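You operate a simulated robot arm through the tools that you are given. There is no shell and no other tool.

The job below is to be done with a simulated robot arm. You get a single attempt, and the scene is never put back.

TASK
Change the shim under the bracket with the knob for the one that the label names.
Fine: Free the knob first and tighten it last; the old shim goes in the done tray.

The check looks at the end state, three seconds after you hand in, the way a careful person would. Anything else that was tipped, shoved, dropped, spilled or broken makes it a failure.

THE ROBOT
A 6-joint arm with a two-finger parallel gripper, fixed in place. Base frame: the origin is at the foot of the arm, x ahead of it, y to its left, z up; the work surface is at about z = 0.8. Units: m, degrees, N and s.
With the tool pointing down near the work surface it reaches from about 0.18 to 0.84 m from the base axis. Its first joint turns from -166.0 to 166.0 degrees. Payload 3.91 kg.
The TCP is the grasp point between the finger pads, 0.03 m short of the fingertips. In the tool frame z runs along the fingers and y along their closing line. The gripper opens to 0.11 m. The fingers are 0.02 m wide and 0.01 m thick; the gripper's body (0.048 by 0.112 m) begins 0.055 m behind the TCP.
Orientation is that of the tool frame in the base frame, as a unit quaternion [w, x, y, z]. With the fingers straight down and closing along the base's y, the tool's x points along the base's -x, its y along +y and its z along -z.

THE INTERFACE
- The arm moves only by the tool move_arm. Its argument "targets" is a list of rows, each an object of numbers (a shift or turn left out is 0, a gripper value left out holds the last): "tx", "ty", "tz": the shift along the tool's x, y, z in m; "ax", "ay", "az": the turn, a rotation vector about the tool's x, y, z in degrees; "grip": the closure, from 0 (fully open) to 1 (shut). In form: [{"tx": .., "ty": .., "tz": .., "ax": .., "ay": .., "az": .., "grip": ..}, ...]. A call has 1 to 20 rows; each row shifts and turns the commanded pose from where the row before left it, along the tool's axes as they then stand. Rows are played at 5 a second. More than 0.05 m and 8.6 degrees between two rows, or a gripper value outside its range, and nothing of the call is played. A pose out of reach is approached as far as the arm can. The call stops where the force on the tool passes 90 N (or 10 N more than at its start, if that is more) or the arm is blocked; 0.2 s more then pass. The fingers move at their own pace (about 0.108 m/s each) and stop on an object; they squeeze with about 20 N. The grip force told is the motor's: it shows also when the fingers shut on nothing. Time passes only in rows, and 0.2 s behind the last, so rows that do not move let the fingers close. The reply holds the time, the measured pose of the TCP, the force on the tool along the base axes, the opening and the grip force, in the units named above and with some noise, with the torque about the TCP (base axes, N m) and any sound that the robot's microphone picked up.
- Cameras (640 x 400 px; columns grow to the right, rows downward): "scene" is fixed at [0.4032, -0.5, 1.3782]; the picture's right is [1.00, -0.08, 0.00], its down [-0.08, -0.98, -0.20] and it looks along [0.02, 0.20, -0.98] (base axes); focal length 238 px, centre (320, 200). "wrist" rides on the gripper at [0.077, 0.007, -0.115] in the tool frame; the picture's right is [-0.09, 1.00, 0.00], its down [-0.80, -0.07, -0.59] and it looks along [-0.59, -0.05, 0.80] (tool axes); focal length 270 px, centre (320, 200). There is no depth. A picture from a camera that has moved, and an enlarged one, comes with that camera's place and axes in the base frame and with its lens.
- camera(camera): a new picture of that camera. The clock stands still meanwhile.
- slide_trunk(by): slides the trunk up (or, below 0, down) by that many m; the arm rides with it, the base frame stays. It gives what a move gives, with no picture.
- close_up(camera, box): a new picture of the part [left, top, right, bottom] of that camera's present view, enlarged. The clock stands still meanwhile.
- close_job(): hands the job in; it is judged then, once.

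Places have to be worked out from the pictures, the camera data and where the tool is seen. Open the gripper and draw the arm clear of the work before you hand the job in, unless the task says otherwise.

The tools are called after "Call:" as a command line: name --argument value ..., lists and objects as JSON in quotes. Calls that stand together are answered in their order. move_arm: Moves the arm, as the interface text tells. Its arguments: {"type":"object","properties":{"targets":{"type":"array"}},"required":["targets"]} The other tools are called the same way: slide_trunk (by) slides the trunk up or down; camera (camera) takes a picture; close_up (camera, box) takes an enlarged picture of a part of a camera's view; close_job () hands the job in.

At the start:

```text
time_s: 0.0
tool_pos: [0.3293, -0.3628, 1.1199]
ee_rot: [0.0, 0.0, 1.0, 0.0]
contact_force: [0.1, 0.6, -0.7]
moment: [-0.02, 0.03, -0.05]
width: 0.1098
gripper_force: 0.0
trunk travel left (down, up): [-0.4, 0.14]
```

scene: 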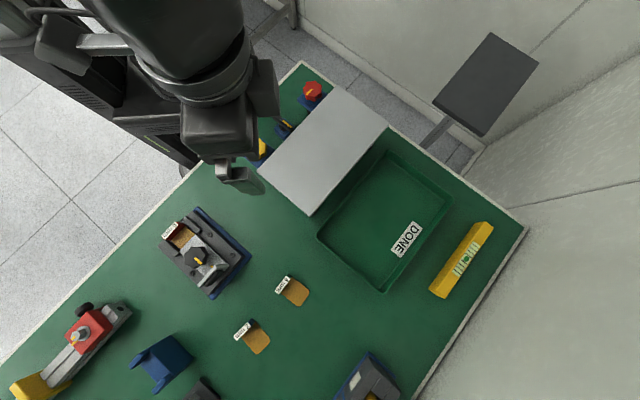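
wrist: 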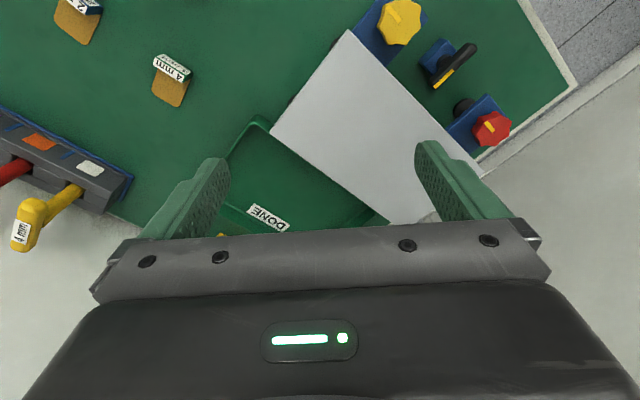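

The first pictures show a fixture with a bracket and knob around scene (200,250), two loose shims and a done tray. I take enlarged views to read the labels.

Call:
close_up --camera "scene" --box '[140, 190, 270, 310]'

Call:
close_up --camera "scene" --box '[220, 260, 320, 370]'

Call:
close_up --camera "wrist" --box '[0, 0, 320, 260]'

Call:
close_up --camera "scene" --box '[0, 280, 420, 400]'

```text
3.33 times, centred on (205, 250) of scene
camera zoom: at [0.4032, -0.5, 1.3782], right [1.0, -0.08, 0.0], down [-0.08, -0.98, -0.2], along [0.02, 0.2, -0.98], focal length 794 px, centre (703, 33)
```

zoom: 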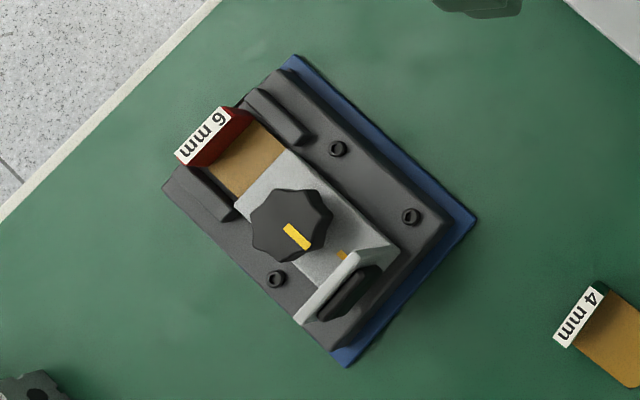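

```text
3.64 times, centred on (270, 315) of scene
camera zoom: at [0.4032, -0.5, 1.3782], right [1.0, -0.08, 0.0], down [-0.08, -0.98, -0.2], along [0.02, 0.2, -0.98], focal length 866 px, centre (502, -218)
```

zoom: 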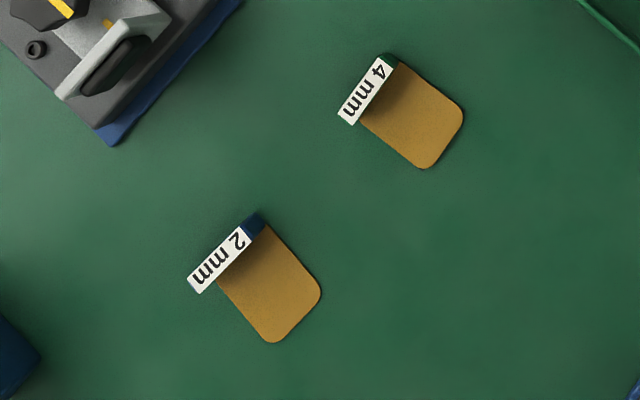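

```text
1.54 times, centred on (160, 130) of wrist
camera zoom: at [0.2538, -0.3565, 1.2343], right [0.09, 1.0, 0.0], down [0.8, -0.07, 0.59], along [0.59, -0.05, -0.8], focal length 416 px, centre (566, 308)
```

zoom: 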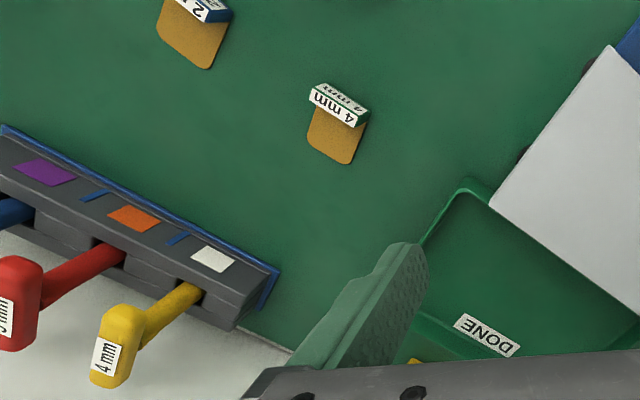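

```text
1.52 times, centred on (210, 340) of scene
camera zoom: at [0.4032, -0.5, 1.3782], right [1.0, -0.08, 0.0], down [-0.08, -0.98, -0.2], along [0.02, 0.2, -0.98], focal length 363 px, centre (488, -13)
```

zoom: 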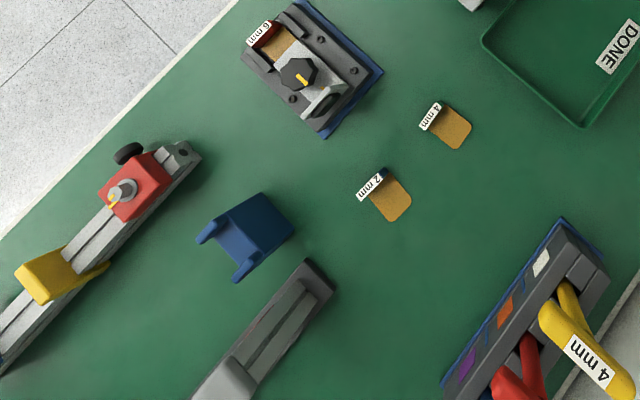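

The loose shims read 2 mm and 4 mm, and the fitted one reads 6 mm. The label naming the wanted shim hasn't shown up yet, so I look at the other parts of the scene.

Call:
close_up --camera "scene" --box '[400, 10, 600, 180]'

Call:
close_up --camera "scene" --box '[240, 50, 400, 220]'

Call:
close_up --camera "scene" --box '[370, 190, 520, 310]'

Call:
close_up --camera "scene" --box '[0, 280, 220, 400]'

Call:
close_up --camera "wrist" --box '[300, 0, 600, 200]'

```text
2.35 times, centred on (500, 95) of scene
camera zoom: at [0.4032, -0.5, 1.3782], right [1.0, -0.08, 0.0], down [-0.08, -0.98, -0.2], along [0.02, 0.2, -0.98], focal length 560 px, centre (-104, 447)
```

zoom: 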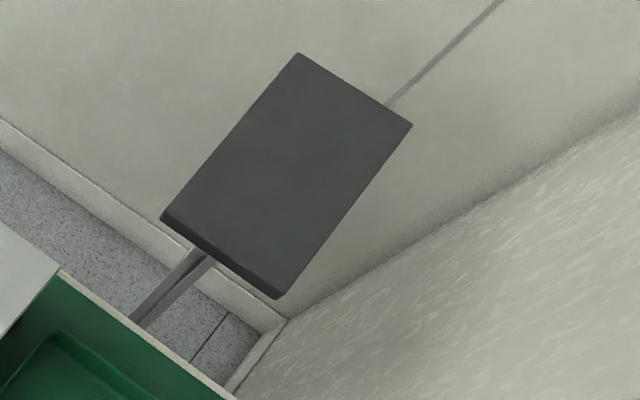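

```text
2.35 times, centred on (320, 135) of scene
camera zoom: at [0.4032, -0.5, 1.3782], right [1.0, -0.08, 0.0], down [-0.08, -0.98, -0.2], along [0.02, 0.2, -0.98], focal length 560 px, centre (320, 353)
```

zoom: 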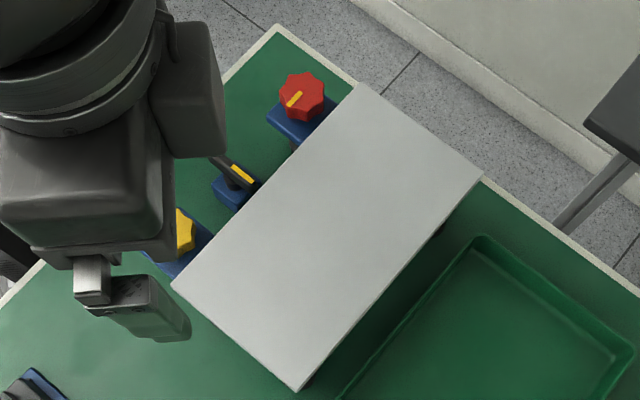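

```text
3.33 times, centred on (445, 250) of scene
camera zoom: at [0.4032, -0.5, 1.3782], right [1.0, -0.08, 0.0], down [-0.08, -0.98, -0.2], along [0.02, 0.2, -0.98], focal length 794 px, centre (-97, 33)
```

zoom: 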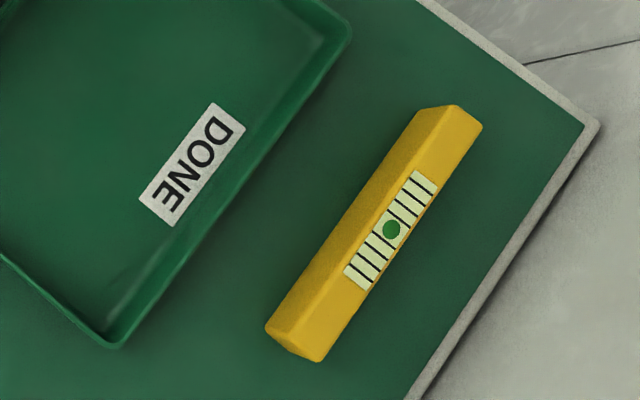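

```text
2.91 times, centred on (110, 340) of scene
camera zoom: at [0.4032, -0.5, 1.3782], right [1.0, -0.08, 0.0], down [-0.08, -0.98, -0.2], along [0.02, 0.2, -0.98], focal length 693 px, centre (931, -207)
```

zoom: 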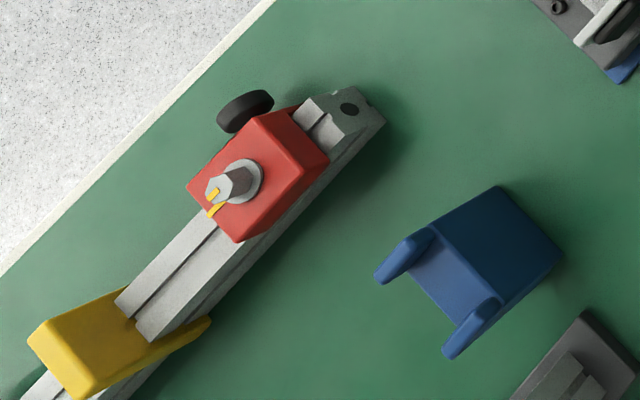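

```text
2.00 times, centred on (450, 100) of wrist
camera zoom: at [0.2538, -0.3565, 1.2343], right [0.09, 1.0, 0.0], down [0.8, -0.07, 0.59], along [0.59, -0.05, -0.8], focal length 541 px, centre (60, 400)
```

zoom: 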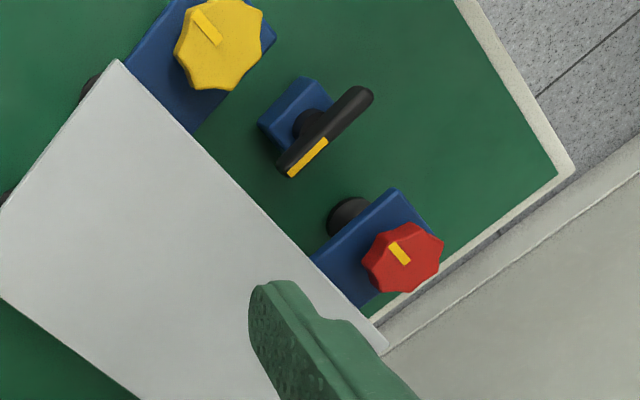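

No naming label is visible from here, so I will move the wrist camera round to view the fixture from the robot's side. I judge the fixture to be near (0.145, -0.49). I stay high, shift first, then turn 45°.

Call:
move_arm --targets '[{"tx": 0.04, "ty": -0.005, "tz": 0.005}, {"tx": 0.04, "ty": -0.005, "tz": 0.005}, {"tx": 0.04, "ty": -0.005, "tz": 0.005}, {"tx": 0.04, "ty": -0.005, "tz": 0.005}, {"tx": 0.04, "ty": -0.005, "tz": 0.005}, {"tx": 0.04, "ty": -0.005, "tz": 0.005}, {"tx": 0.039, "ty": -0.007, "tz": 0.005}, {"az": 7.5}, {"az": 7.5}, {"az": 7.5}, {"az": 7.5}, {"az": 7.5}, {"az": 7.5}]'

Call:
camera --camera "wrist"

Call:
camera --camera "scene"

```text
time_s: 2.8
tool_pos: [0.0508, -0.3997, 1.0847]
ee_rot: [0.0, 0.384, 0.923, 0.0]
contact_force: [-0.7, 0.3, -0.5]
moment: [-0.02, -0.03, 0.01]
width: 0.1101
gripper_force: 0.0
trunk travel left (down, up): [-0.4, 0.14]
```

```text
taken
camera wrist: at [0.0025, -0.3408, 1.1991], right [0.77, 0.64, 0.0], down [0.52, -0.62, 0.59], along [0.38, -0.46, -0.8], focal length 270 px, centre (320, 200)
```

wrist: 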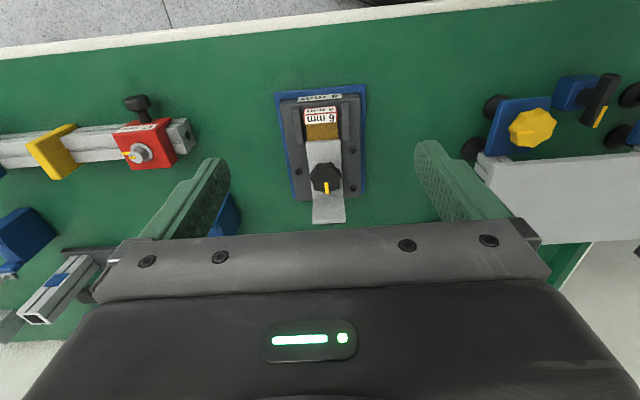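

```text
taken
```

scene: 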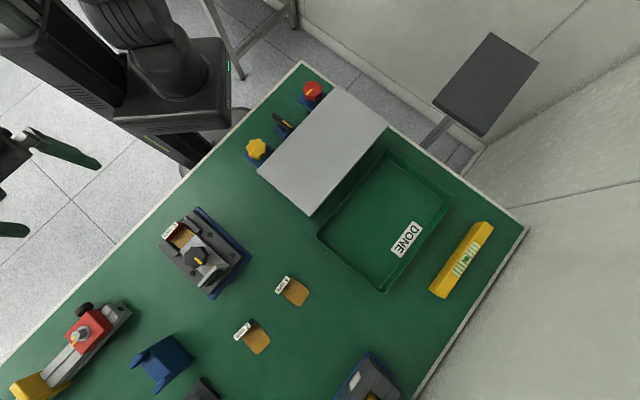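

The view from the robot's side shows a label strip on the fixture right beside the shim handle. I enlarge it, along with the other objects.

Call:
close_up --camera "wrist" --box '[265, 75, 375, 145]'

Call:
close_up --camera "wrist" --box '[240, 70, 400, 230]'

Call:
close_up --camera "wrist" --box '[440, 60, 640, 200]'

Call:
close_up --camera "wrist" --box '[0, 80, 240, 330]'

```text
5.71 times, centred on (320, 110) of wrist
camera zoom: at [0.0025, -0.3408, 1.1991], right [0.77, 0.64, 0.0], down [0.52, -0.62, 0.59], along [0.38, -0.46, -0.8], focal length 1544 px, centre (320, 714)
```

zoom: 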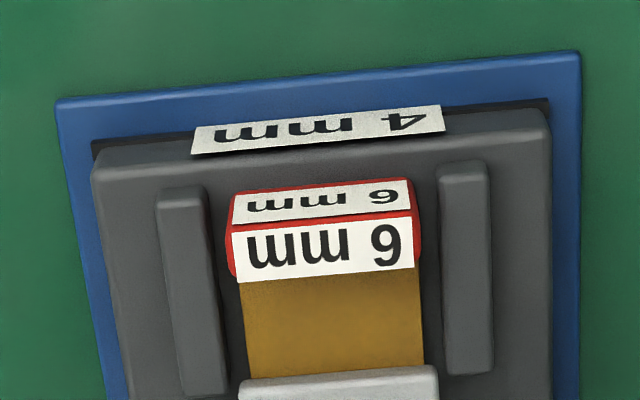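

```text
2.50 times, centred on (320, 150) of wrist
camera zoom: at [0.0025, -0.3408, 1.1991], right [0.77, 0.64, 0.0], down [0.52, -0.62, 0.59], along [0.38, -0.46, -0.8], focal length 676 px, centre (320, 325)
```

zoom: 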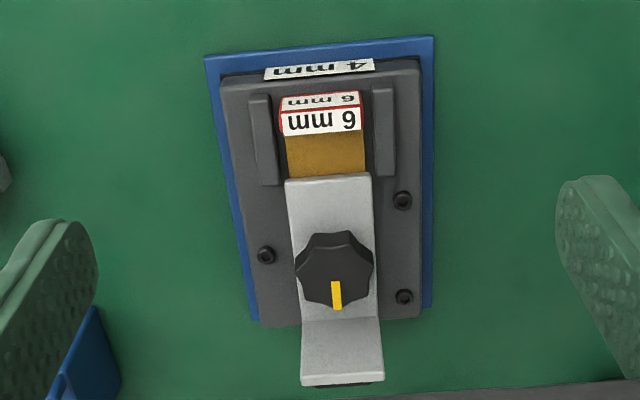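

```text
2.86 times, centred on (540, 130) of wrist
camera zoom: at [0.0025, -0.3408, 1.1991], right [0.77, 0.64, 0.0], down [0.52, -0.62, 0.59], along [0.38, -0.46, -0.8], focal length 772 px, centre (-309, 400)
```

zoom: 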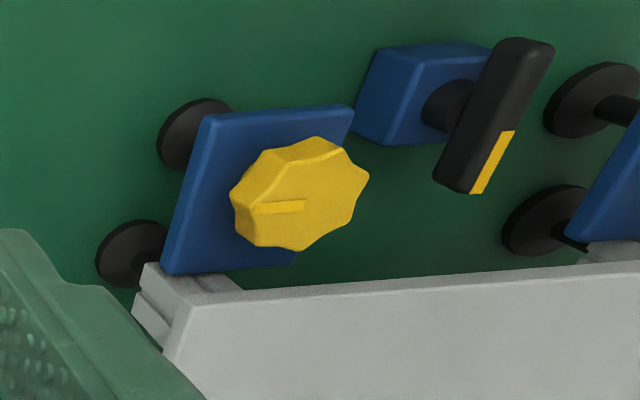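

```text
1.60 times, centred on (120, 205) of wrist
camera zoom: at [0.0025, -0.3408, 1.1991], right [0.77, 0.64, 0.0], down [0.52, -0.62, 0.59], along [0.38, -0.46, -0.8], focal length 432 px, centre (640, 192)
```

zoom: 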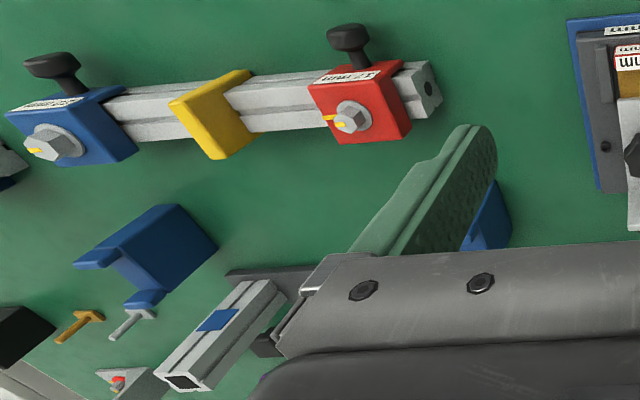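

The fixture's own label reads "4 mm", so the 6 mm shim must come out and the 4 mm one go in. I triangulate the knob top at about (0.143, -0.498, 0.862). Before touching it, I move round to a side view to see the bracket's mechanism and heights.

Call:
move_arm --targets '[{"tx": -0.0268, "ty": -0.0297, "tz": 0.014}, {"tx": -0.0268, "ty": -0.0297, "tz": 0.014}, {"tx": -0.0268, "ty": -0.0297, "tz": 0.014}, {"tx": -0.0268, "ty": -0.0297, "tz": 0.014}, {"tx": -0.0268, "ty": -0.0297, "tz": 0.014}, {"az": -7.5}, {"az": -7.5}, {"az": -7.5}, {"az": -7.5}, {"az": -7.5}, {"az": -7.5}, {"az": -7.5}, {"az": -7.5}, {"az": -7.5}, {"az": -7.5}, {"az": -7.5}, {"az": -7.5}]'

Call:
camera --camera "wrist"

```text
time_s: 6.4
tool_pos: [0.0421, -0.6007, 1.0162]
ee_rot: [-0.001, -0.384, 0.924, 0.0]
contact_force: [-0.6, -0.1, 0.2]
moment: [0.01, 0.0, -0.06]
width: 0.1098
gripper_force: 0.1
trunk travel left (down, up): [-0.4, 0.14]
```

```text
taken
camera wrist: at [-0.017, -0.6504, 1.1298], right [-0.64, 0.77, 0.0], down [0.62, 0.52, 0.59], along [0.45, 0.38, -0.8], focal length 270 px, centre (320, 200)
```

wrist: 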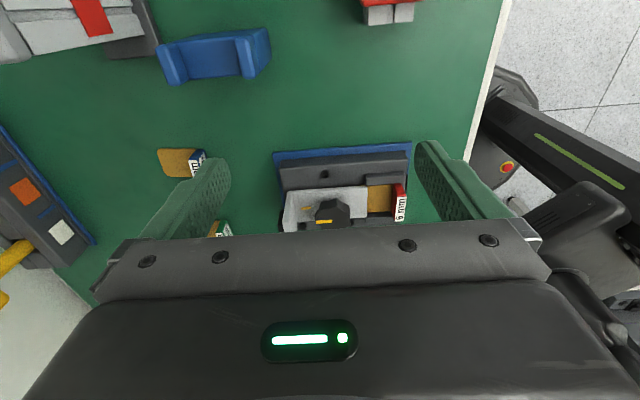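

The side view is useful already; I enlarge it to see the bracket and shim before deciding on a lower viewpoint.

Call:
close_up --camera "wrist" --box '[255, 135, 435, 245]'

Call:
close_up --camera "wrist" --box '[140, 130, 280, 240]'

```text
3.56 times, centred on (345, 190) of wrist
camera zoom: at [-0.017, -0.6504, 1.1298], right [-0.64, 0.77, 0.0], down [0.62, 0.52, 0.59], along [0.45, 0.38, -0.8], focal length 961 px, centre (231, 236)
```

zoom: 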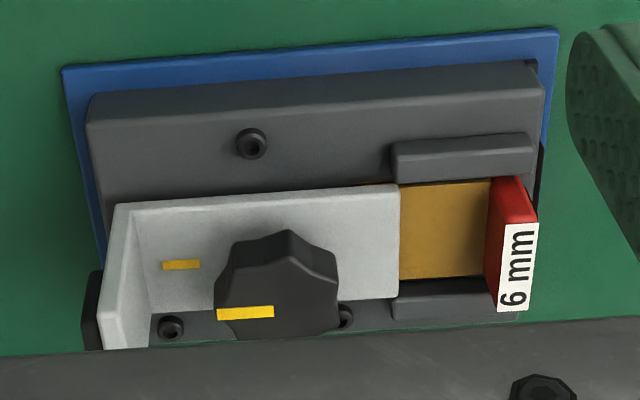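

```text
3.64 times, centred on (210, 185) of wrist
camera zoom: at [-0.017, -0.6504, 1.1298], right [-0.64, 0.77, 0.0], down [0.62, 0.52, 0.59], along [0.45, 0.38, -0.8], focal length 983 px, centre (720, 254)
```

zoom: 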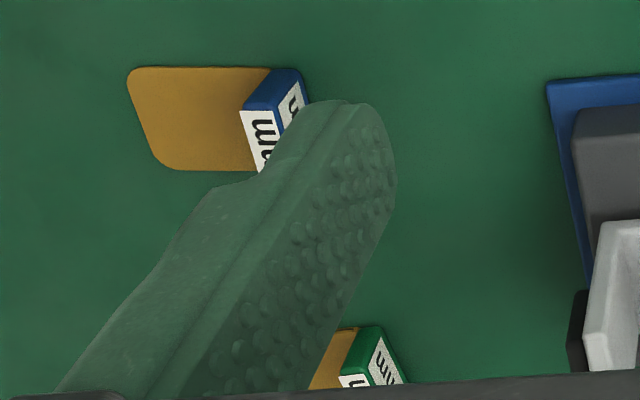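

The bracket is an L-plate clamped on the shim by the knob, and its index mark is lined up with the knob's pointer. I tilt the tool for a lower side view, to judge the heights of the knob, plate and upright tab.

Call:
move_arm --targets '[{"ay": -7.5}, {"ay": -7.5}, {"ay": -7.5}, {"ay": -7.5}, {"tx": 0.02, "tz": 0.0345}, {"tx": 0.02, "tz": 0.0345}]'

Call:
close_up --camera "wrist" --box '[220, 60, 440, 230]'

Call:
camera --camera "wrist"

```text
time_s: 7.8
tool_pos: [0.0408, -0.6015, 0.9335]
ee_rot: [0.238, -0.37, 0.893, 0.099]
contact_force: [-1.5, 0.5, -0.3]
moment: [-0.03, -0.01, 0.0]
width: 0.11
gripper_force: 0.0
trunk travel left (down, up): [-0.4, 0.14]
```

```text
2.35 times, centred on (330, 145) of wrist
camera zoom: at [-0.0511, -0.6854, 0.9943], right [-0.65, 0.76, 0.04], down [0.33, 0.23, 0.92], along [0.68, 0.61, -0.4], focal length 636 px, centre (296, 329)
```

zoom: 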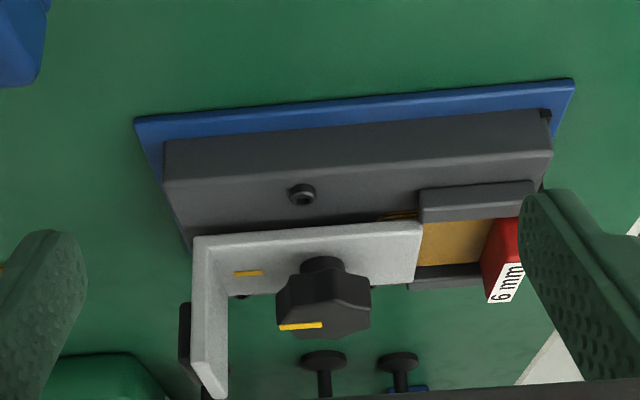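

```text
taken
camera wrist: at [-0.0511, -0.6854, 0.9943], right [-0.65, 0.76, 0.04], down [0.33, 0.23, 0.92], along [0.68, 0.61, -0.4], focal length 270 px, centre (320, 200)
```

wrist: 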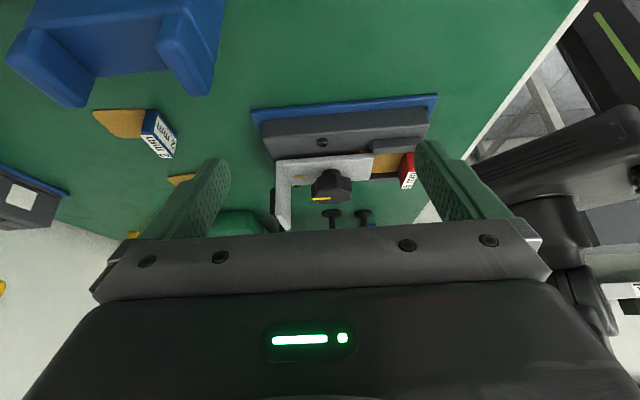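

I estimate the knob at z 0.855–0.871, the plate top near 0.839, and the tab top near 0.906, about 0.05 m behind the knob axis. The bench axes sit at about 45°. I also want to see the back of the tab, so I rise, go round to the far side and tilt again.

Call:
move_arm --targets '[{"tx": -0.02, "tz": -0.0345}, {"tx": -0.02, "tz": -0.0345}, {"ay": 7.5}, {"ay": 7.5}, {"ay": 7.5}, {"ay": 7.5}, {"tx": -0.0241, "ty": -0.0264}, {"tx": -0.0241, "ty": -0.0264}, {"tx": -0.0241, "ty": -0.0264}, {"tx": -0.0241, "ty": -0.0264}, {"tx": -0.0241, "ty": -0.0264}, {"tx": -0.0241, "ty": -0.0264}]'

Call:
move_arm --targets '[{"az": -7.5}, {"az": -7.5}, {"az": -7.5}, {"az": -7.5}, {"az": -7.5}, {"az": -7.5}, {"az": -7.5}, {"az": -7.5}, {"az": -7.5}, {"az": -7.5}, {"az": -7.5}, {"az": -7.5}, {"ay": -7.5}, {"ay": -7.5}, {"ay": -7.5}, {"ay": -7.5}, {"tx": 0.02, "tz": 0.0345}, {"tx": 0.02, "tz": 0.0345}]'

Call:
camera --camera "wrist"

Call:
close_up --camera "wrist" --box '[220, 60, 440, 230]'

```text
time_s: 10.4
tool_pos: [0.2553, -0.6112, 1.0176]
ee_rot: [0.0, -0.383, 0.924, 0.0]
contact_force: [0.3, 0.1, 0.1]
moment: [0.01, 0.01, -0.02]
width: 0.1102
gripper_force: 0.0
trunk travel left (down, up): [-0.4, 0.14]
```

```text
time_s: 14.2
tool_pos: [0.2595, -0.5702, 0.9099]
ee_rot: [-0.148, 0.777, -0.573, -0.213]
contact_force: [0.1, -0.1, 0.2]
moment: [0.03, 0.0, 0.0]
width: 0.11
gripper_force: 0.0
out of reach, approached as far as the arm can: row 9, 10, 11, 12, 16, 18
trunk travel left (down, up): [-0.4, 0.14]
```

```text
taken
camera wrist: at [0.2912, -0.6908, 0.969], right [-0.97, -0.22, 0.06], down [-0.04, 0.4, 0.91], along [-0.23, 0.89, -0.4], focal length 270 px, centre (320, 200)
```

wrist: 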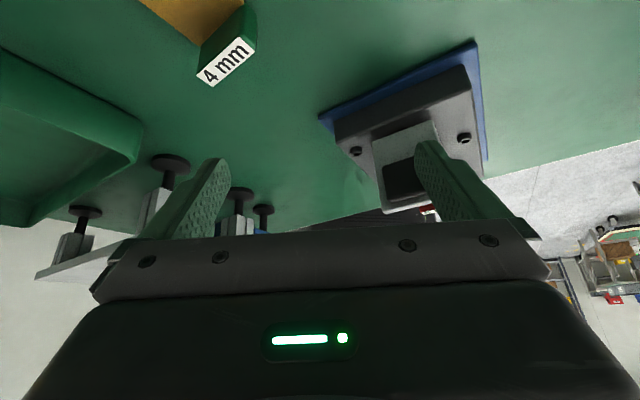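

```text
2.35 times, centred on (330, 145) of wrist
camera zoom: at [0.2912, -0.6908, 0.969], right [-0.97, -0.22, 0.06], down [-0.04, 0.4, 0.91], along [-0.23, 0.89, -0.4], focal length 636 px, centre (296, 329)
```

zoom: 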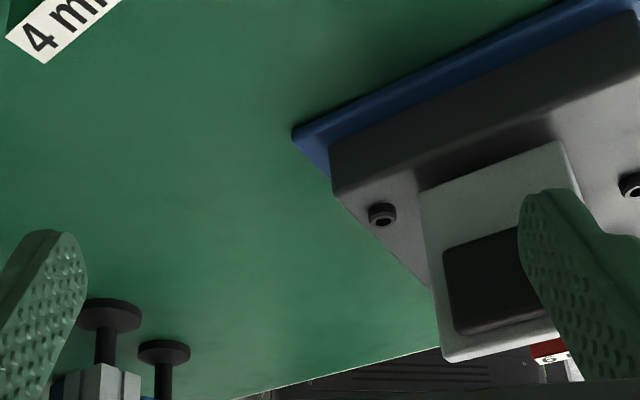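

The far-side view shows the tab simply carries a black pad, with no hinge. The wrist ran into a joint limit near the end of the turn, so I back off by reversing the last rows and check the pose.

Call:
move_arm --targets '[{"tx": -0.02, "tz": -0.0345}, {"tx": -0.02, "tz": -0.0345}]'

```text
time_s: 14.8
tool_pos: [0.2602, -0.5664, 0.9897]
ee_rot: [-0.147, 0.78, -0.571, -0.208]
contact_force: [0.6, -1.0, 0.0]
moment: [0.0, 0.0, 0.0]
width: 0.1102
gripper_force: 0.1
out of reach, approached as far as the arm can: row 2
trunk travel left (down, up): [-0.4, 0.14]
```

The pose is sane (yaw about 107°, tilted 30°). I level the tool and turn it back to the fixture's 45° axis, staying at z ≈ 0.99.

Call:
move_arm --targets '[{"ay": 7.5}, {"ay": 7.5}, {"ay": 7.5}, {"ay": 7.2}]'

Call:
move_arm --targets '[{"az": 7.6}, {"az": 7.6}, {"az": 7.6}, {"az": 7.6}, {"az": 7.6}, {"az": 7.6}, {"az": 7.6}, {"az": 7.6}, {"az": 7.6}, {"az": 7.6}, {"az": 7.6}, {"az": 7.6}, {"az": 7.6}, {"az": 7.6}, {"az": 7.6}, {"az": 7.6}, {"az": 7.6}, {"az": 7.6}, {"az": 7.6}, {"az": 7.6}]'

```text
time_s: 15.8
tool_pos: [0.2621, -0.5645, 0.9867]
ee_rot: [0.003, 0.808, -0.589, -0.002]
contact_force: [0.0, 0.3, -0.8]
moment: [0.02, -0.02, 0.02]
width: 0.11
gripper_force: 0.0
trunk travel left (down, up): [-0.4, 0.14]
```

```text
time_s: 20.0
tool_pos: [0.2613, -0.5645, 0.9862]
ee_rot: [-0.004, 0.379, 0.925, -0.001]
contact_force: [0.0, -0.4, 0.5]
moment: [0.01, 0.02, 0.0]
width: 0.1101
gripper_force: 0.1
trunk travel left (down, up): [-0.4, 0.14]
```

The tool is now vertical with its closing line across the bracket, at yaw about -44.6°. I take out the slight tilt, shift to above the knob at a safe height, and check the alignment in the wrist view.

Call:
move_arm --targets '[{"tx": 0.0327, "ty": -0.0089, "ax": -0.28, "ay": -0.38}, {"tx": 0.0327, "ty": -0.0089}, {"tx": 0.0327, "ty": -0.0089}, {"tx": 0.0328, "ty": -0.0089}, {}]'

Call:
camera --camera "wrist"

Call:
close_up --camera "wrist" --box '[240, 60, 400, 180]'

Call:
close_up --camera "scene" --box '[140, 170, 270, 310]'

```text
time_s: 21.2
tool_pos: [0.1441, -0.5016, 0.9874]
ee_rot: [0.0, 0.376, 0.926, 0.0]
contact_force: [0.4, 0.6, 0.0]
moment: [0.01, -0.01, -0.01]
width: 0.11
gripper_force: 0.1
trunk travel left (down, up): [-0.4, 0.14]
```

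```text
taken
camera wrist: at [0.0944, -0.4428, 1.1027], right [0.76, 0.65, 0.0], down [0.52, -0.61, 0.59], along [0.39, -0.45, -0.8], focal length 270 px, centre (320, 200)
```

wrist: 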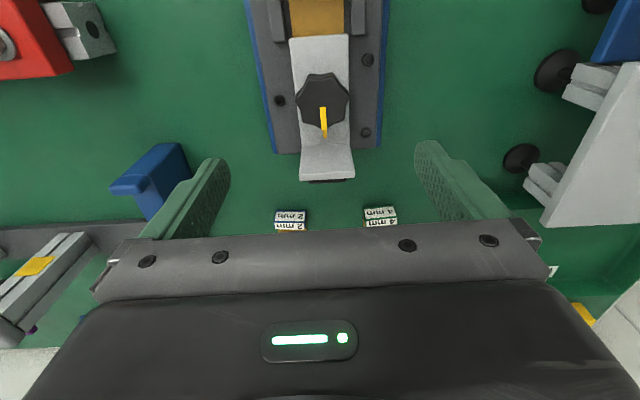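

```text
3.33 times, centred on (320, 120) of wrist
camera zoom: at [0.0944, -0.4428, 1.1027], right [0.76, 0.65, 0.0], down [0.52, -0.61, 0.59], along [0.39, -0.45, -0.8], focal length 901 px, centre (320, 467)
```

zoom: 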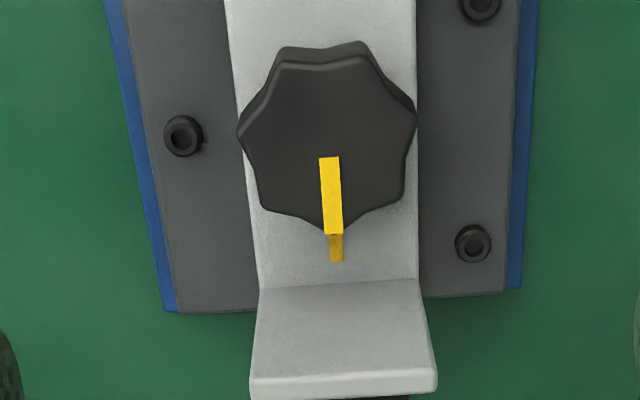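

```text
2.86 times, centred on (205, 240) of scene
camera zoom: at [0.4032, -0.5, 1.3782], right [1.0, -0.08, 0.0], down [-0.08, -0.98, -0.2], along [0.02, 0.2, -0.98], focal length 681 px, centre (649, 86)
```

zoom: 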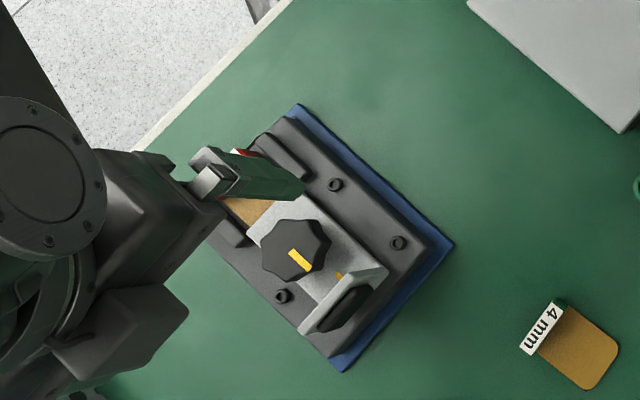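

In the wrist view the knob is a seven-lobed one whose pointer sits on the mark. Its centre is about 6 mm along tool +x and 3 mm along tool +y from my axis, at (0.1415, -0.495). I re-centre and turn 40° so one pad meets a lobe and the other meets a flat, then narrow the fingers to about 64 mm and check again.

Call:
move_arm --targets '[{"tx": 0.0064, "ty": 0.0029, "grip": 0.42}, {"az": 6.63, "grip": 0.42}, {"az": 6.63, "grip": 0.42}, {"az": 6.63, "grip": 0.42}, {"az": 6.63, "grip": 0.42}, {"az": 6.63, "grip": 0.42}, {"az": 6.63, "grip": 0.42}, {"tz": 0.04, "grip": 0.42}, {"grip": 0.42}]'

Call:
close_up --camera "wrist" --box '[220, 60, 420, 210]'

Call:
camera --camera "scene"

```text
time_s: 23.2
tool_pos: [0.1384, -0.4938, 0.9465]
ee_rot: [0.001, 0.669, 0.744, 0.0]
contact_force: [1.0, -0.3, -0.9]
moment: [0.02, 0.01, -0.03]
width: 0.0637
gripper_force: 0.0
trunk travel left (down, up): [-0.4, 0.14]
```

```text
2.67 times, centred on (320, 135) of wrist
camera zoom: at [0.1385, -0.4173, 1.06], right [1.0, 0.02, 0.0], down [0.01, -0.8, 0.59], along [0.01, -0.59, -0.8], focal length 721 px, centre (320, 373)
```

zoom: 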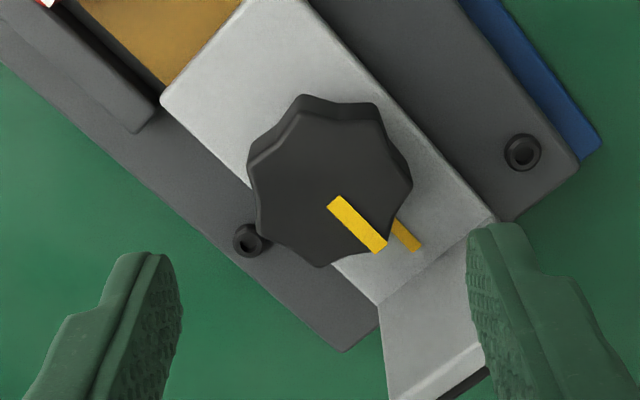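

```text
taken
```

scene: 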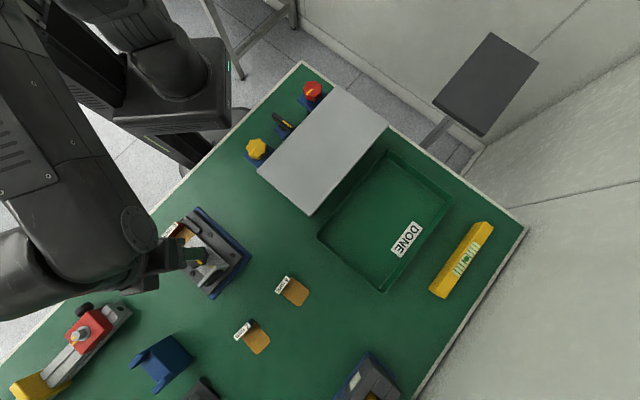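

The knob now appears within about 2 mm of the tool axis. I nudge it in and descend to TCP z ≈ 0.880, so the tips reach just below the knob, still with the fingers open.

Call:
move_arm --targets '[{"ty": 0.002, "tz": 0.022, "grip": 0.42}, {"tz": 0.022, "grip": 0.42}, {"tz": 0.0225, "grip": 0.42}, {"grip": 0.42}]'

Call:
close_up --camera "wrist" --box '[220, 80, 420, 230]'

Call:
close_up --camera "scene" --box '[140, 190, 270, 310]'

```text
time_s: 24.2
tool_pos: [0.1423, -0.4929, 0.8789]
ee_rot: [0.0, 0.67, 0.743, 0.0]
contact_force: [0.1, 0.5, -0.4]
moment: [0.0, 0.02, 0.0]
width: 0.0639
gripper_force: 0.0
trunk travel left (down, up): [-0.4, 0.14]
```

```text
2.67 times, centred on (320, 155) of wrist
camera zoom: at [0.1424, -0.416, 0.9936], right [1.0, 0.02, 0.0], down [0.01, -0.8, 0.59], along [0.01, -0.59, -0.8], focal length 721 px, centre (320, 320)
```

zoom: 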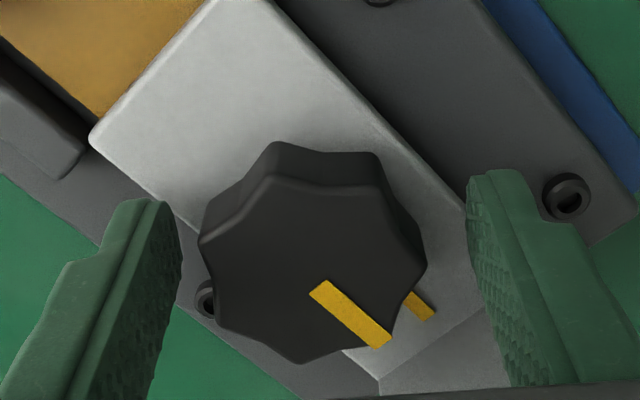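

```text
3.33 times, centred on (205, 250) of scene
camera zoom: at [0.4032, -0.5, 1.3782], right [1.0, -0.08, 0.0], down [-0.08, -0.98, -0.2], along [0.02, 0.2, -0.98], focal length 794 px, centre (703, 33)
```

zoom: 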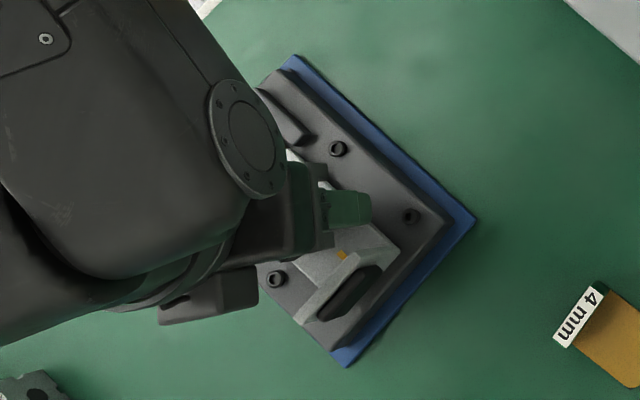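

The fingertips straddle the knob, which sits about 2 mm to tool -y of the finger centre. I shift by that and close on the knob.

Call:
move_arm --targets '[{"ty": -0.0022, "grip": 0.42}, {"tz": 0.002, "grip": 0.6}, {"grip": 1.0}, {"grip": 1.0}, {"grip": 1.0}]'

Call:
close_up --camera "wrist" --box '[220, 80, 420, 230]'

```text
time_s: 25.4
tool_pos: [0.1414, -0.4926, 0.8784]
ee_rot: [0.0, 0.669, 0.743, 0.0]
contact_force: [1.8, -1.5, 3.9]
moment: [0.08, 0.03, 0.08]
width: 0.0424
gripper_force: 45.3
trunk travel left (down, up): [-0.4, 0.14]
```

```text
2.67 times, centred on (320, 155) of wrist
camera zoom: at [0.1403, -0.415, 0.9924], right [1.0, 0.02, 0.0], down [0.01, -0.8, 0.59], along [0.01, -0.59, -0.8], focal length 721 px, centre (320, 320)
```

zoom: 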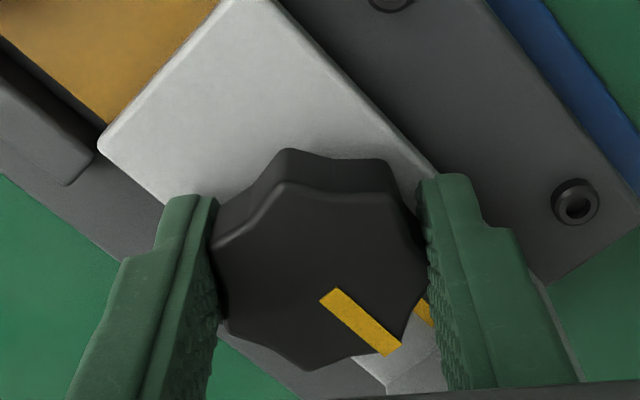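

The knob is held with a 42 mm opening and little side load. I turn it counter-clockwise as seen from above, in small steps, watching the torque.

Call:
move_arm --targets '[{"az": -5, "grip": 1.0}, {"az": -5, "grip": 1.0}, {"az": -5, "grip": 1.0}]'

Call:
close_up --camera "wrist" --box '[220, 80, 420, 230]'

```text
time_s: 26.2
tool_pos: [0.1398, -0.4916, 0.8794]
ee_rot: [0.0, 0.566, 0.825, 0.0]
contact_force: [-5.5, 1.1, 5.9]
moment: [-0.15, -0.1, -0.06]
width: 0.042
gripper_force: 45.0
trunk travel left (down, up): [-0.4, 0.14]
```

```text
2.67 times, centred on (320, 155) of wrist
camera zoom: at [0.1197, -0.4181, 0.9924], right [0.96, 0.28, 0.0], down [0.22, -0.77, 0.59], along [0.16, -0.57, -0.8], focal length 721 px, centre (320, 320)
```

zoom: 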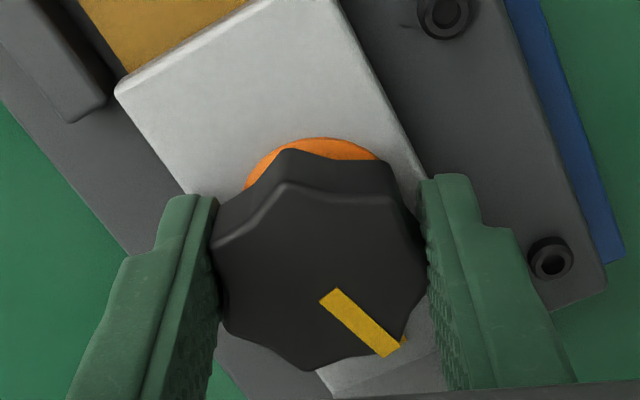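

The knob turns freely with the gripper, and an orange ring has appeared under it. I keep turning counter-clockwise.

Call:
move_arm --targets '[{"az": -6, "grip": 1.0}, {"az": -6, "grip": 1.0}, {"az": -6, "grip": 1.0}, {"az": -6, "grip": 1.0}, {"az": -6, "grip": 1.0}]'

Call:
close_up --camera "wrist" --box '[220, 80, 420, 230]'

Call:
close_up --camera "scene" --box '[140, 190, 270, 310]'

```text
time_s: 27.4
tool_pos: [0.138, -0.4924, 0.8786]
ee_rot: [0.0, 0.333, 0.943, -0.001]
contact_force: [-11.6, -6.7, -1.6]
moment: [-0.23, 0.5, -0.03]
width: 0.0416
gripper_force: 44.8
trunk travel left (down, up): [-0.4, 0.14]
```

```text
2.67 times, centred on (320, 155) of wrist
camera zoom: at [0.0846, -0.4396, 0.9925], right [0.69, 0.72, 0.0], down [0.58, -0.56, 0.59], along [0.43, -0.41, -0.8], focal length 721 px, centre (320, 320)
```

zoom: 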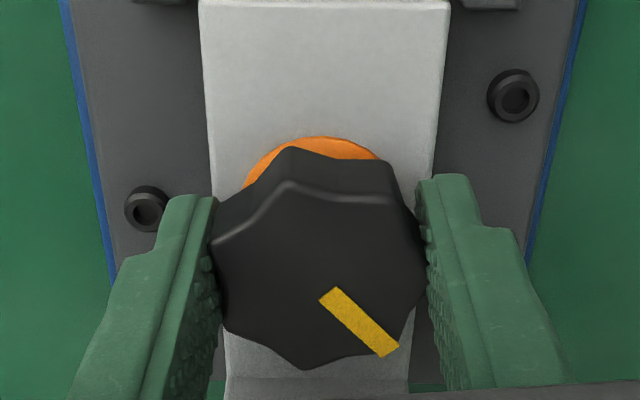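

```text
3.33 times, centred on (205, 250) of scene
camera zoom: at [0.4032, -0.5, 1.3782], right [1.0, -0.08, 0.0], down [-0.08, -0.98, -0.2], along [0.02, 0.2, -0.98], focal length 794 px, centre (703, 33)
```

zoom: 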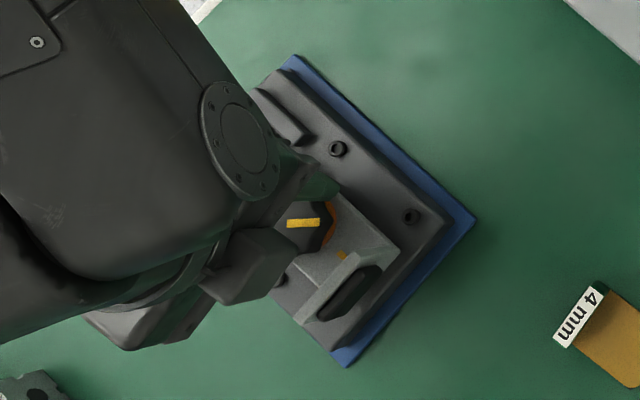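

45° done; torque about the axis is nearly zero, but a side load is building because the grip is slightly off-centre. I relieve it with a small shift toward -x,-y and continue turning to about 90°.

Call:
move_arm --targets '[{"tx": 0.0013, "ty": -0.0024, "grip": 1.0}, {"az": -6, "grip": 1.0}, {"az": -6, "grip": 1.0}, {"az": -6, "grip": 1.0}]'

```text
time_s: 28.4
tool_pos: [0.1376, -0.492, 0.8791]
ee_rot: [0.001, 0.181, 0.983, -0.001]
contact_force: [3.1, -4.2, 4.5]
moment: [0.27, -0.04, 0.0]
width: 0.0418
gripper_force: 45.2
trunk travel left (down, up): [-0.4, 0.14]
```

The side load has dropped to about 5 N. I go on with the remaining turn.

Call:
move_arm --targets '[{"az": -6, "grip": 1.0}, {"az": -6, "grip": 1.0}, {"az": -6, "grip": 1.0}, {"az": -6, "grip": 1.0}]'

Call:
close_up --camera "wrist" --box '[220, 80, 420, 230]'

```text
time_s: 29.4
tool_pos: [0.1386, -0.4941, 0.8778]
ee_rot: [0.0, -0.027, 1.0, -0.001]
contact_force: [4.1, -12.5, 9.2]
moment: [-0.21, -0.41, -0.05]
width: 0.0415
gripper_force: 45.2
trunk travel left (down, up): [-0.4, 0.14]
```

```text
2.67 times, centred on (320, 155) of wrist
camera zoom: at [0.0624, -0.4919, 0.9924], right [0.03, 1.0, 0.0], down [0.8, -0.03, 0.59], along [0.59, -0.02, -0.8], focal length 721 px, centre (320, 320)
```

zoom: 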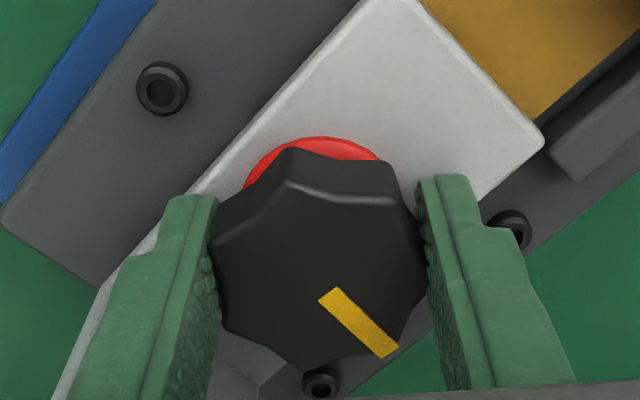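

The ring under the knob has turned from orange to red after about 87°, which I take to mean it is free. I ease the side load, open the fingers a little, and rise to inspect.

Call:
move_arm --targets '[{"ty": -0.002, "grip": 1.0}, {"grip": 0.42}, {"grip": 0.42}, {"tz": -0.03, "grip": 0.42}, {"tz": -0.045, "grip": 0.42}, {"tz": -0.045, "grip": 0.42}, {"grip": 0.42}]'

Call:
close_up --camera "wrist" --box '[200, 30, 440, 200]'

Call:
close_up --camera "scene" --box '[140, 190, 270, 310]'

```text
time_s: 31.0
tool_pos: [0.1343, -0.4946, 0.9977]
ee_rot: [0.0, -0.026, 1.0, 0.001]
contact_force: [-0.4, 0.1, -0.3]
moment: [-0.01, -0.01, 0.04]
width: 0.064
gripper_force: 0.2
trunk travel left (down, up): [-0.4, 0.14]
```

```text
2.35 times, centred on (320, 115) of wrist
camera zoom: at [0.0588, -0.4926, 1.1111], right [0.04, 1.0, 0.0], down [0.8, -0.03, 0.59], along [0.59, -0.02, -0.8], focal length 636 px, centre (320, 400)
```

zoom: 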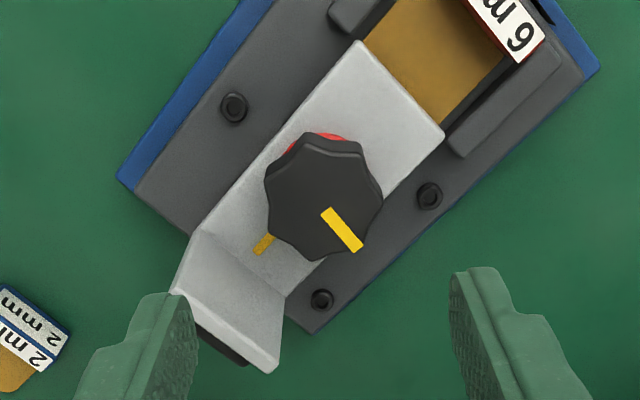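

```text
3.33 times, centred on (205, 250) of scene
camera zoom: at [0.4032, -0.5, 1.3782], right [1.0, -0.08, 0.0], down [-0.08, -0.98, -0.2], along [0.02, 0.2, -0.98], focal length 794 px, centre (703, 33)
```

zoom: 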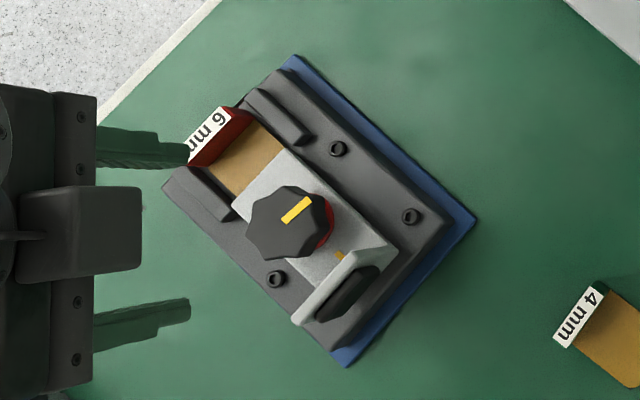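

The knob's pointer is now turned a quarter from its mark, and the ring shows red. I place the 6 mm handle's top centre near (0.081, -0.435, 0.856), about 41 mm wide and 15 mm thick, 83 mm out from the knob axis. I move above it with the closing line along the bracket's axis.

Call:
move_arm --targets '[{"tx": 0.025, "ty": 0.031, "grip": 0.42}, {"tx": 0.0251, "ty": 0.0313, "grip": 0.42}, {"az": -6.93, "grip": 0.42}, {"az": -6.93, "grip": 0.42}, {"az": -6.93, "grip": 0.55}, {"az": -6.93, "grip": 0.55}, {"az": -6.93, "grip": 0.55}, {"az": -6.93, "grip": 0.55}, {"tz": 0.04, "grip": 0.55}, {"grip": 0.55}]'

Call:
camera --camera "wrist"

Call:
close_up --camera "wrist" --box '[220, 60, 420, 210]'

```text
time_s: 33.2
tool_pos: [0.0839, -0.4342, 0.9596]
ee_rot: [0.0, -0.379, 0.925, 0.0]
contact_force: [0.1, 0.3, -0.4]
moment: [0.02, 0.01, 0.0]
width: 0.0497
gripper_force: 0.1
trunk travel left (down, up): [-0.4, 0.14]
```

```text
taken
camera wrist: at [0.0253, -0.4841, 1.0737], right [-0.64, 0.77, 0.0], down [0.62, 0.51, 0.59], along [0.46, 0.38, -0.8], focal length 270 px, centre (320, 200)
```

wrist: 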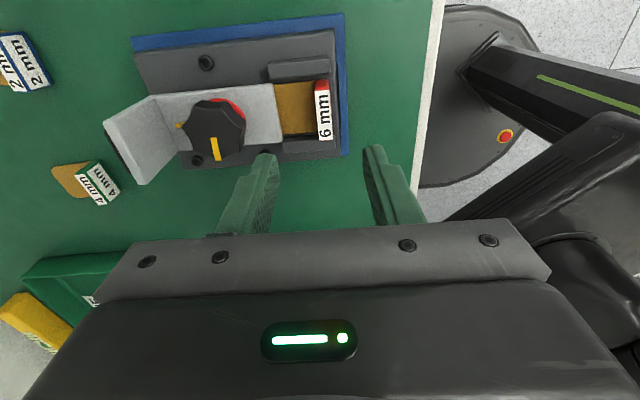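

```text
2.67 times, centred on (320, 135) of wrist
camera zoom: at [0.0253, -0.4841, 1.0737], right [-0.64, 0.77, 0.0], down [0.62, 0.51, 0.59], along [0.46, 0.38, -0.8], focal length 721 px, centre (320, 373)
```

zoom: 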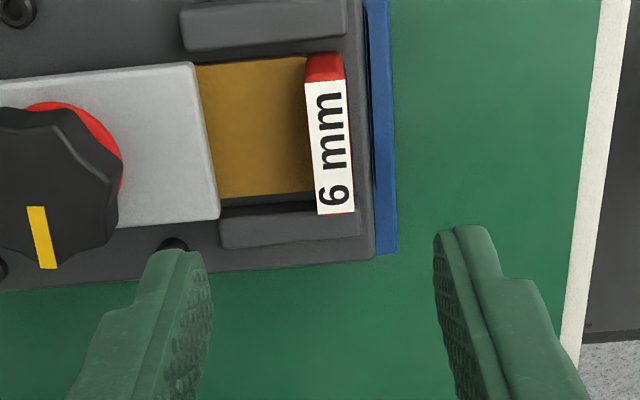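

The handle's top centre is about 1.6 mm along tool x and 2.7 mm along tool y from my axis, and about 12 mm thick. I shift, narrow the fingers to about 39 mm, descend partway, and look again.

Call:
move_arm --targets '[{"tx": 0.0016, "ty": 0.0027, "grip": 0.65}, {"tz": 0.03, "grip": 0.65}, {"tz": 0.03, "grip": 0.65}, {"grip": 0.65}]'

Call:
close_up --camera "wrist" --box '[220, 80, 420, 230]'

```text
time_s: 34.2
tool_pos: [0.0809, -0.434, 0.9006]
ee_rot: [0.001, -0.379, 0.926, 0.0]
contact_force: [0.2, -0.5, 0.3]
moment: [0.01, 0.02, -0.02]
width: 0.0387
gripper_force: 0.1
trunk travel left (down, up): [-0.4, 0.14]
```

```text
2.67 times, centred on (320, 155) of wrist
camera zoom: at [0.0229, -0.4834, 1.0144], right [-0.64, 0.77, 0.0], down [0.62, 0.51, 0.59], along [0.46, 0.38, -0.8], focal length 721 px, centre (320, 320)
```

zoom: 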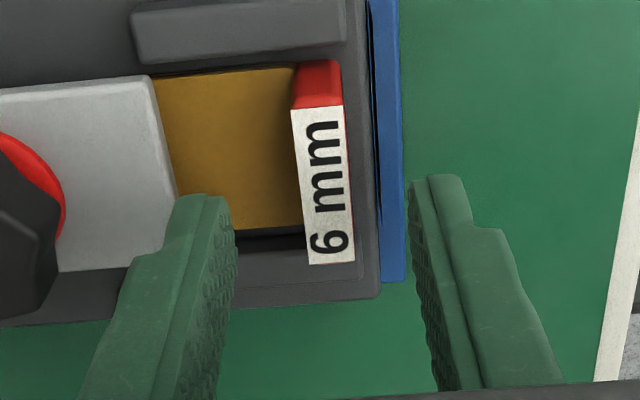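

The handle is now centred between the fingers. I descend to TCP z ≈ 0.866, with the tips beside the handle and above the tongue, and close on it.

Call:
move_arm --targets '[{"tz": 0.02, "grip": 0.65}, {"tz": 0.0146, "grip": 0.65}, {"grip": 0.65}]'

Call:
move_arm --targets '[{"grip": 1.0}, {"grip": 1.0}, {"grip": 1.0}]'

Call:
close_up --camera "wrist" --box '[220, 80, 420, 230]'

Call:
close_up --camera "scene" --box '[140, 170, 270, 310]'

```text
time_s: 35.0
tool_pos: [0.0816, -0.4326, 0.8666]
ee_rot: [-0.001, -0.379, 0.925, -0.001]
contact_force: [1.1, 0.5, 17.7]
moment: [-0.25, -0.28, 0.04]
width: 0.0388
gripper_force: 0.4
trunk travel left (down, up): [-0.4, 0.14]
```

```text
time_s: 35.8
tool_pos: [0.0812, -0.4329, 0.8663]
ee_rot: [0.0, -0.379, 0.925, -0.002]
contact_force: [-2.0, -0.2, 30.2]
moment: [-0.16, -0.09, -0.01]
width: 0.0113
gripper_force: 20.1
trunk travel left (down, up): [-0.4, 0.14]
```

```text
2.67 times, centred on (320, 155) of wrist
camera zoom: at [0.0225, -0.4809, 0.9799], right [-0.64, 0.77, 0.0], down [0.62, 0.51, 0.59], along [0.46, 0.38, -0.8], focal length 721 px, centre (320, 320)
```

zoom: 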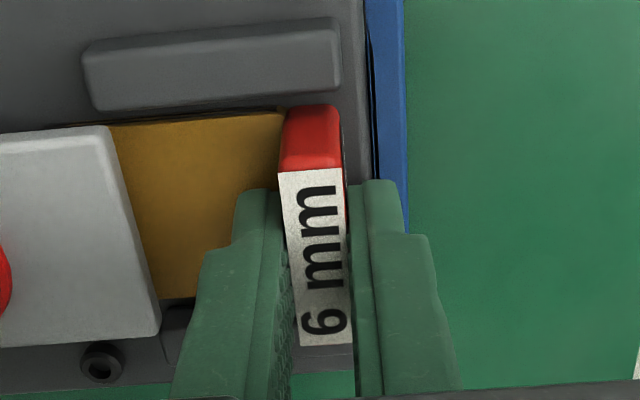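

```text
2.86 times, centred on (205, 240) of scene
camera zoom: at [0.4032, -0.5, 1.3782], right [1.0, -0.08, 0.0], down [-0.08, -0.98, -0.2], along [0.02, 0.2, -0.98], focal length 681 px, centre (649, 86)
```

zoom: 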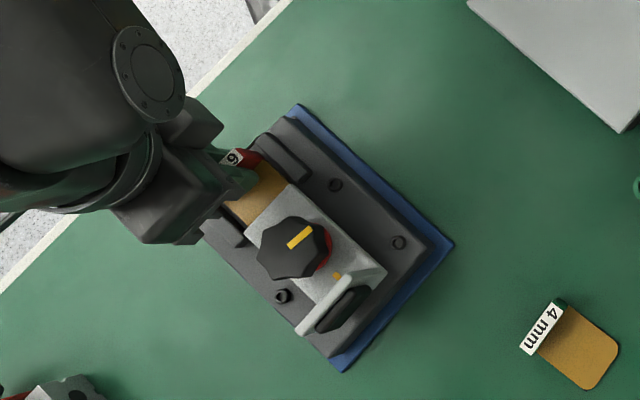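

The grip is on the handle (11.3 mm), but the tips press on the tongue with about 30 N, so the tongue's top is at z ≈ 0.836. I open, raise 3 mm, and regrip so there's no downward load while pulling.

Call:
move_arm --targets '[{"grip": 0.7}, {"tz": -0.0035, "grip": 0.7}, {"grip": 0.7}, {"grip": 1.0}, {"grip": 1.0}, {"grip": 1.0}]'

```text
time_s: 37.2
tool_pos: [0.0823, -0.4339, 0.8674]
ee_rot: [-0.001, -0.379, 0.925, 0.0]
contact_force: [-0.1, 0.4, 0.7]
moment: [0.01, 0.03, 0.0]
width: 0.0115
gripper_force: 19.9
trunk travel left (down, up): [-0.4, 0.14]
```

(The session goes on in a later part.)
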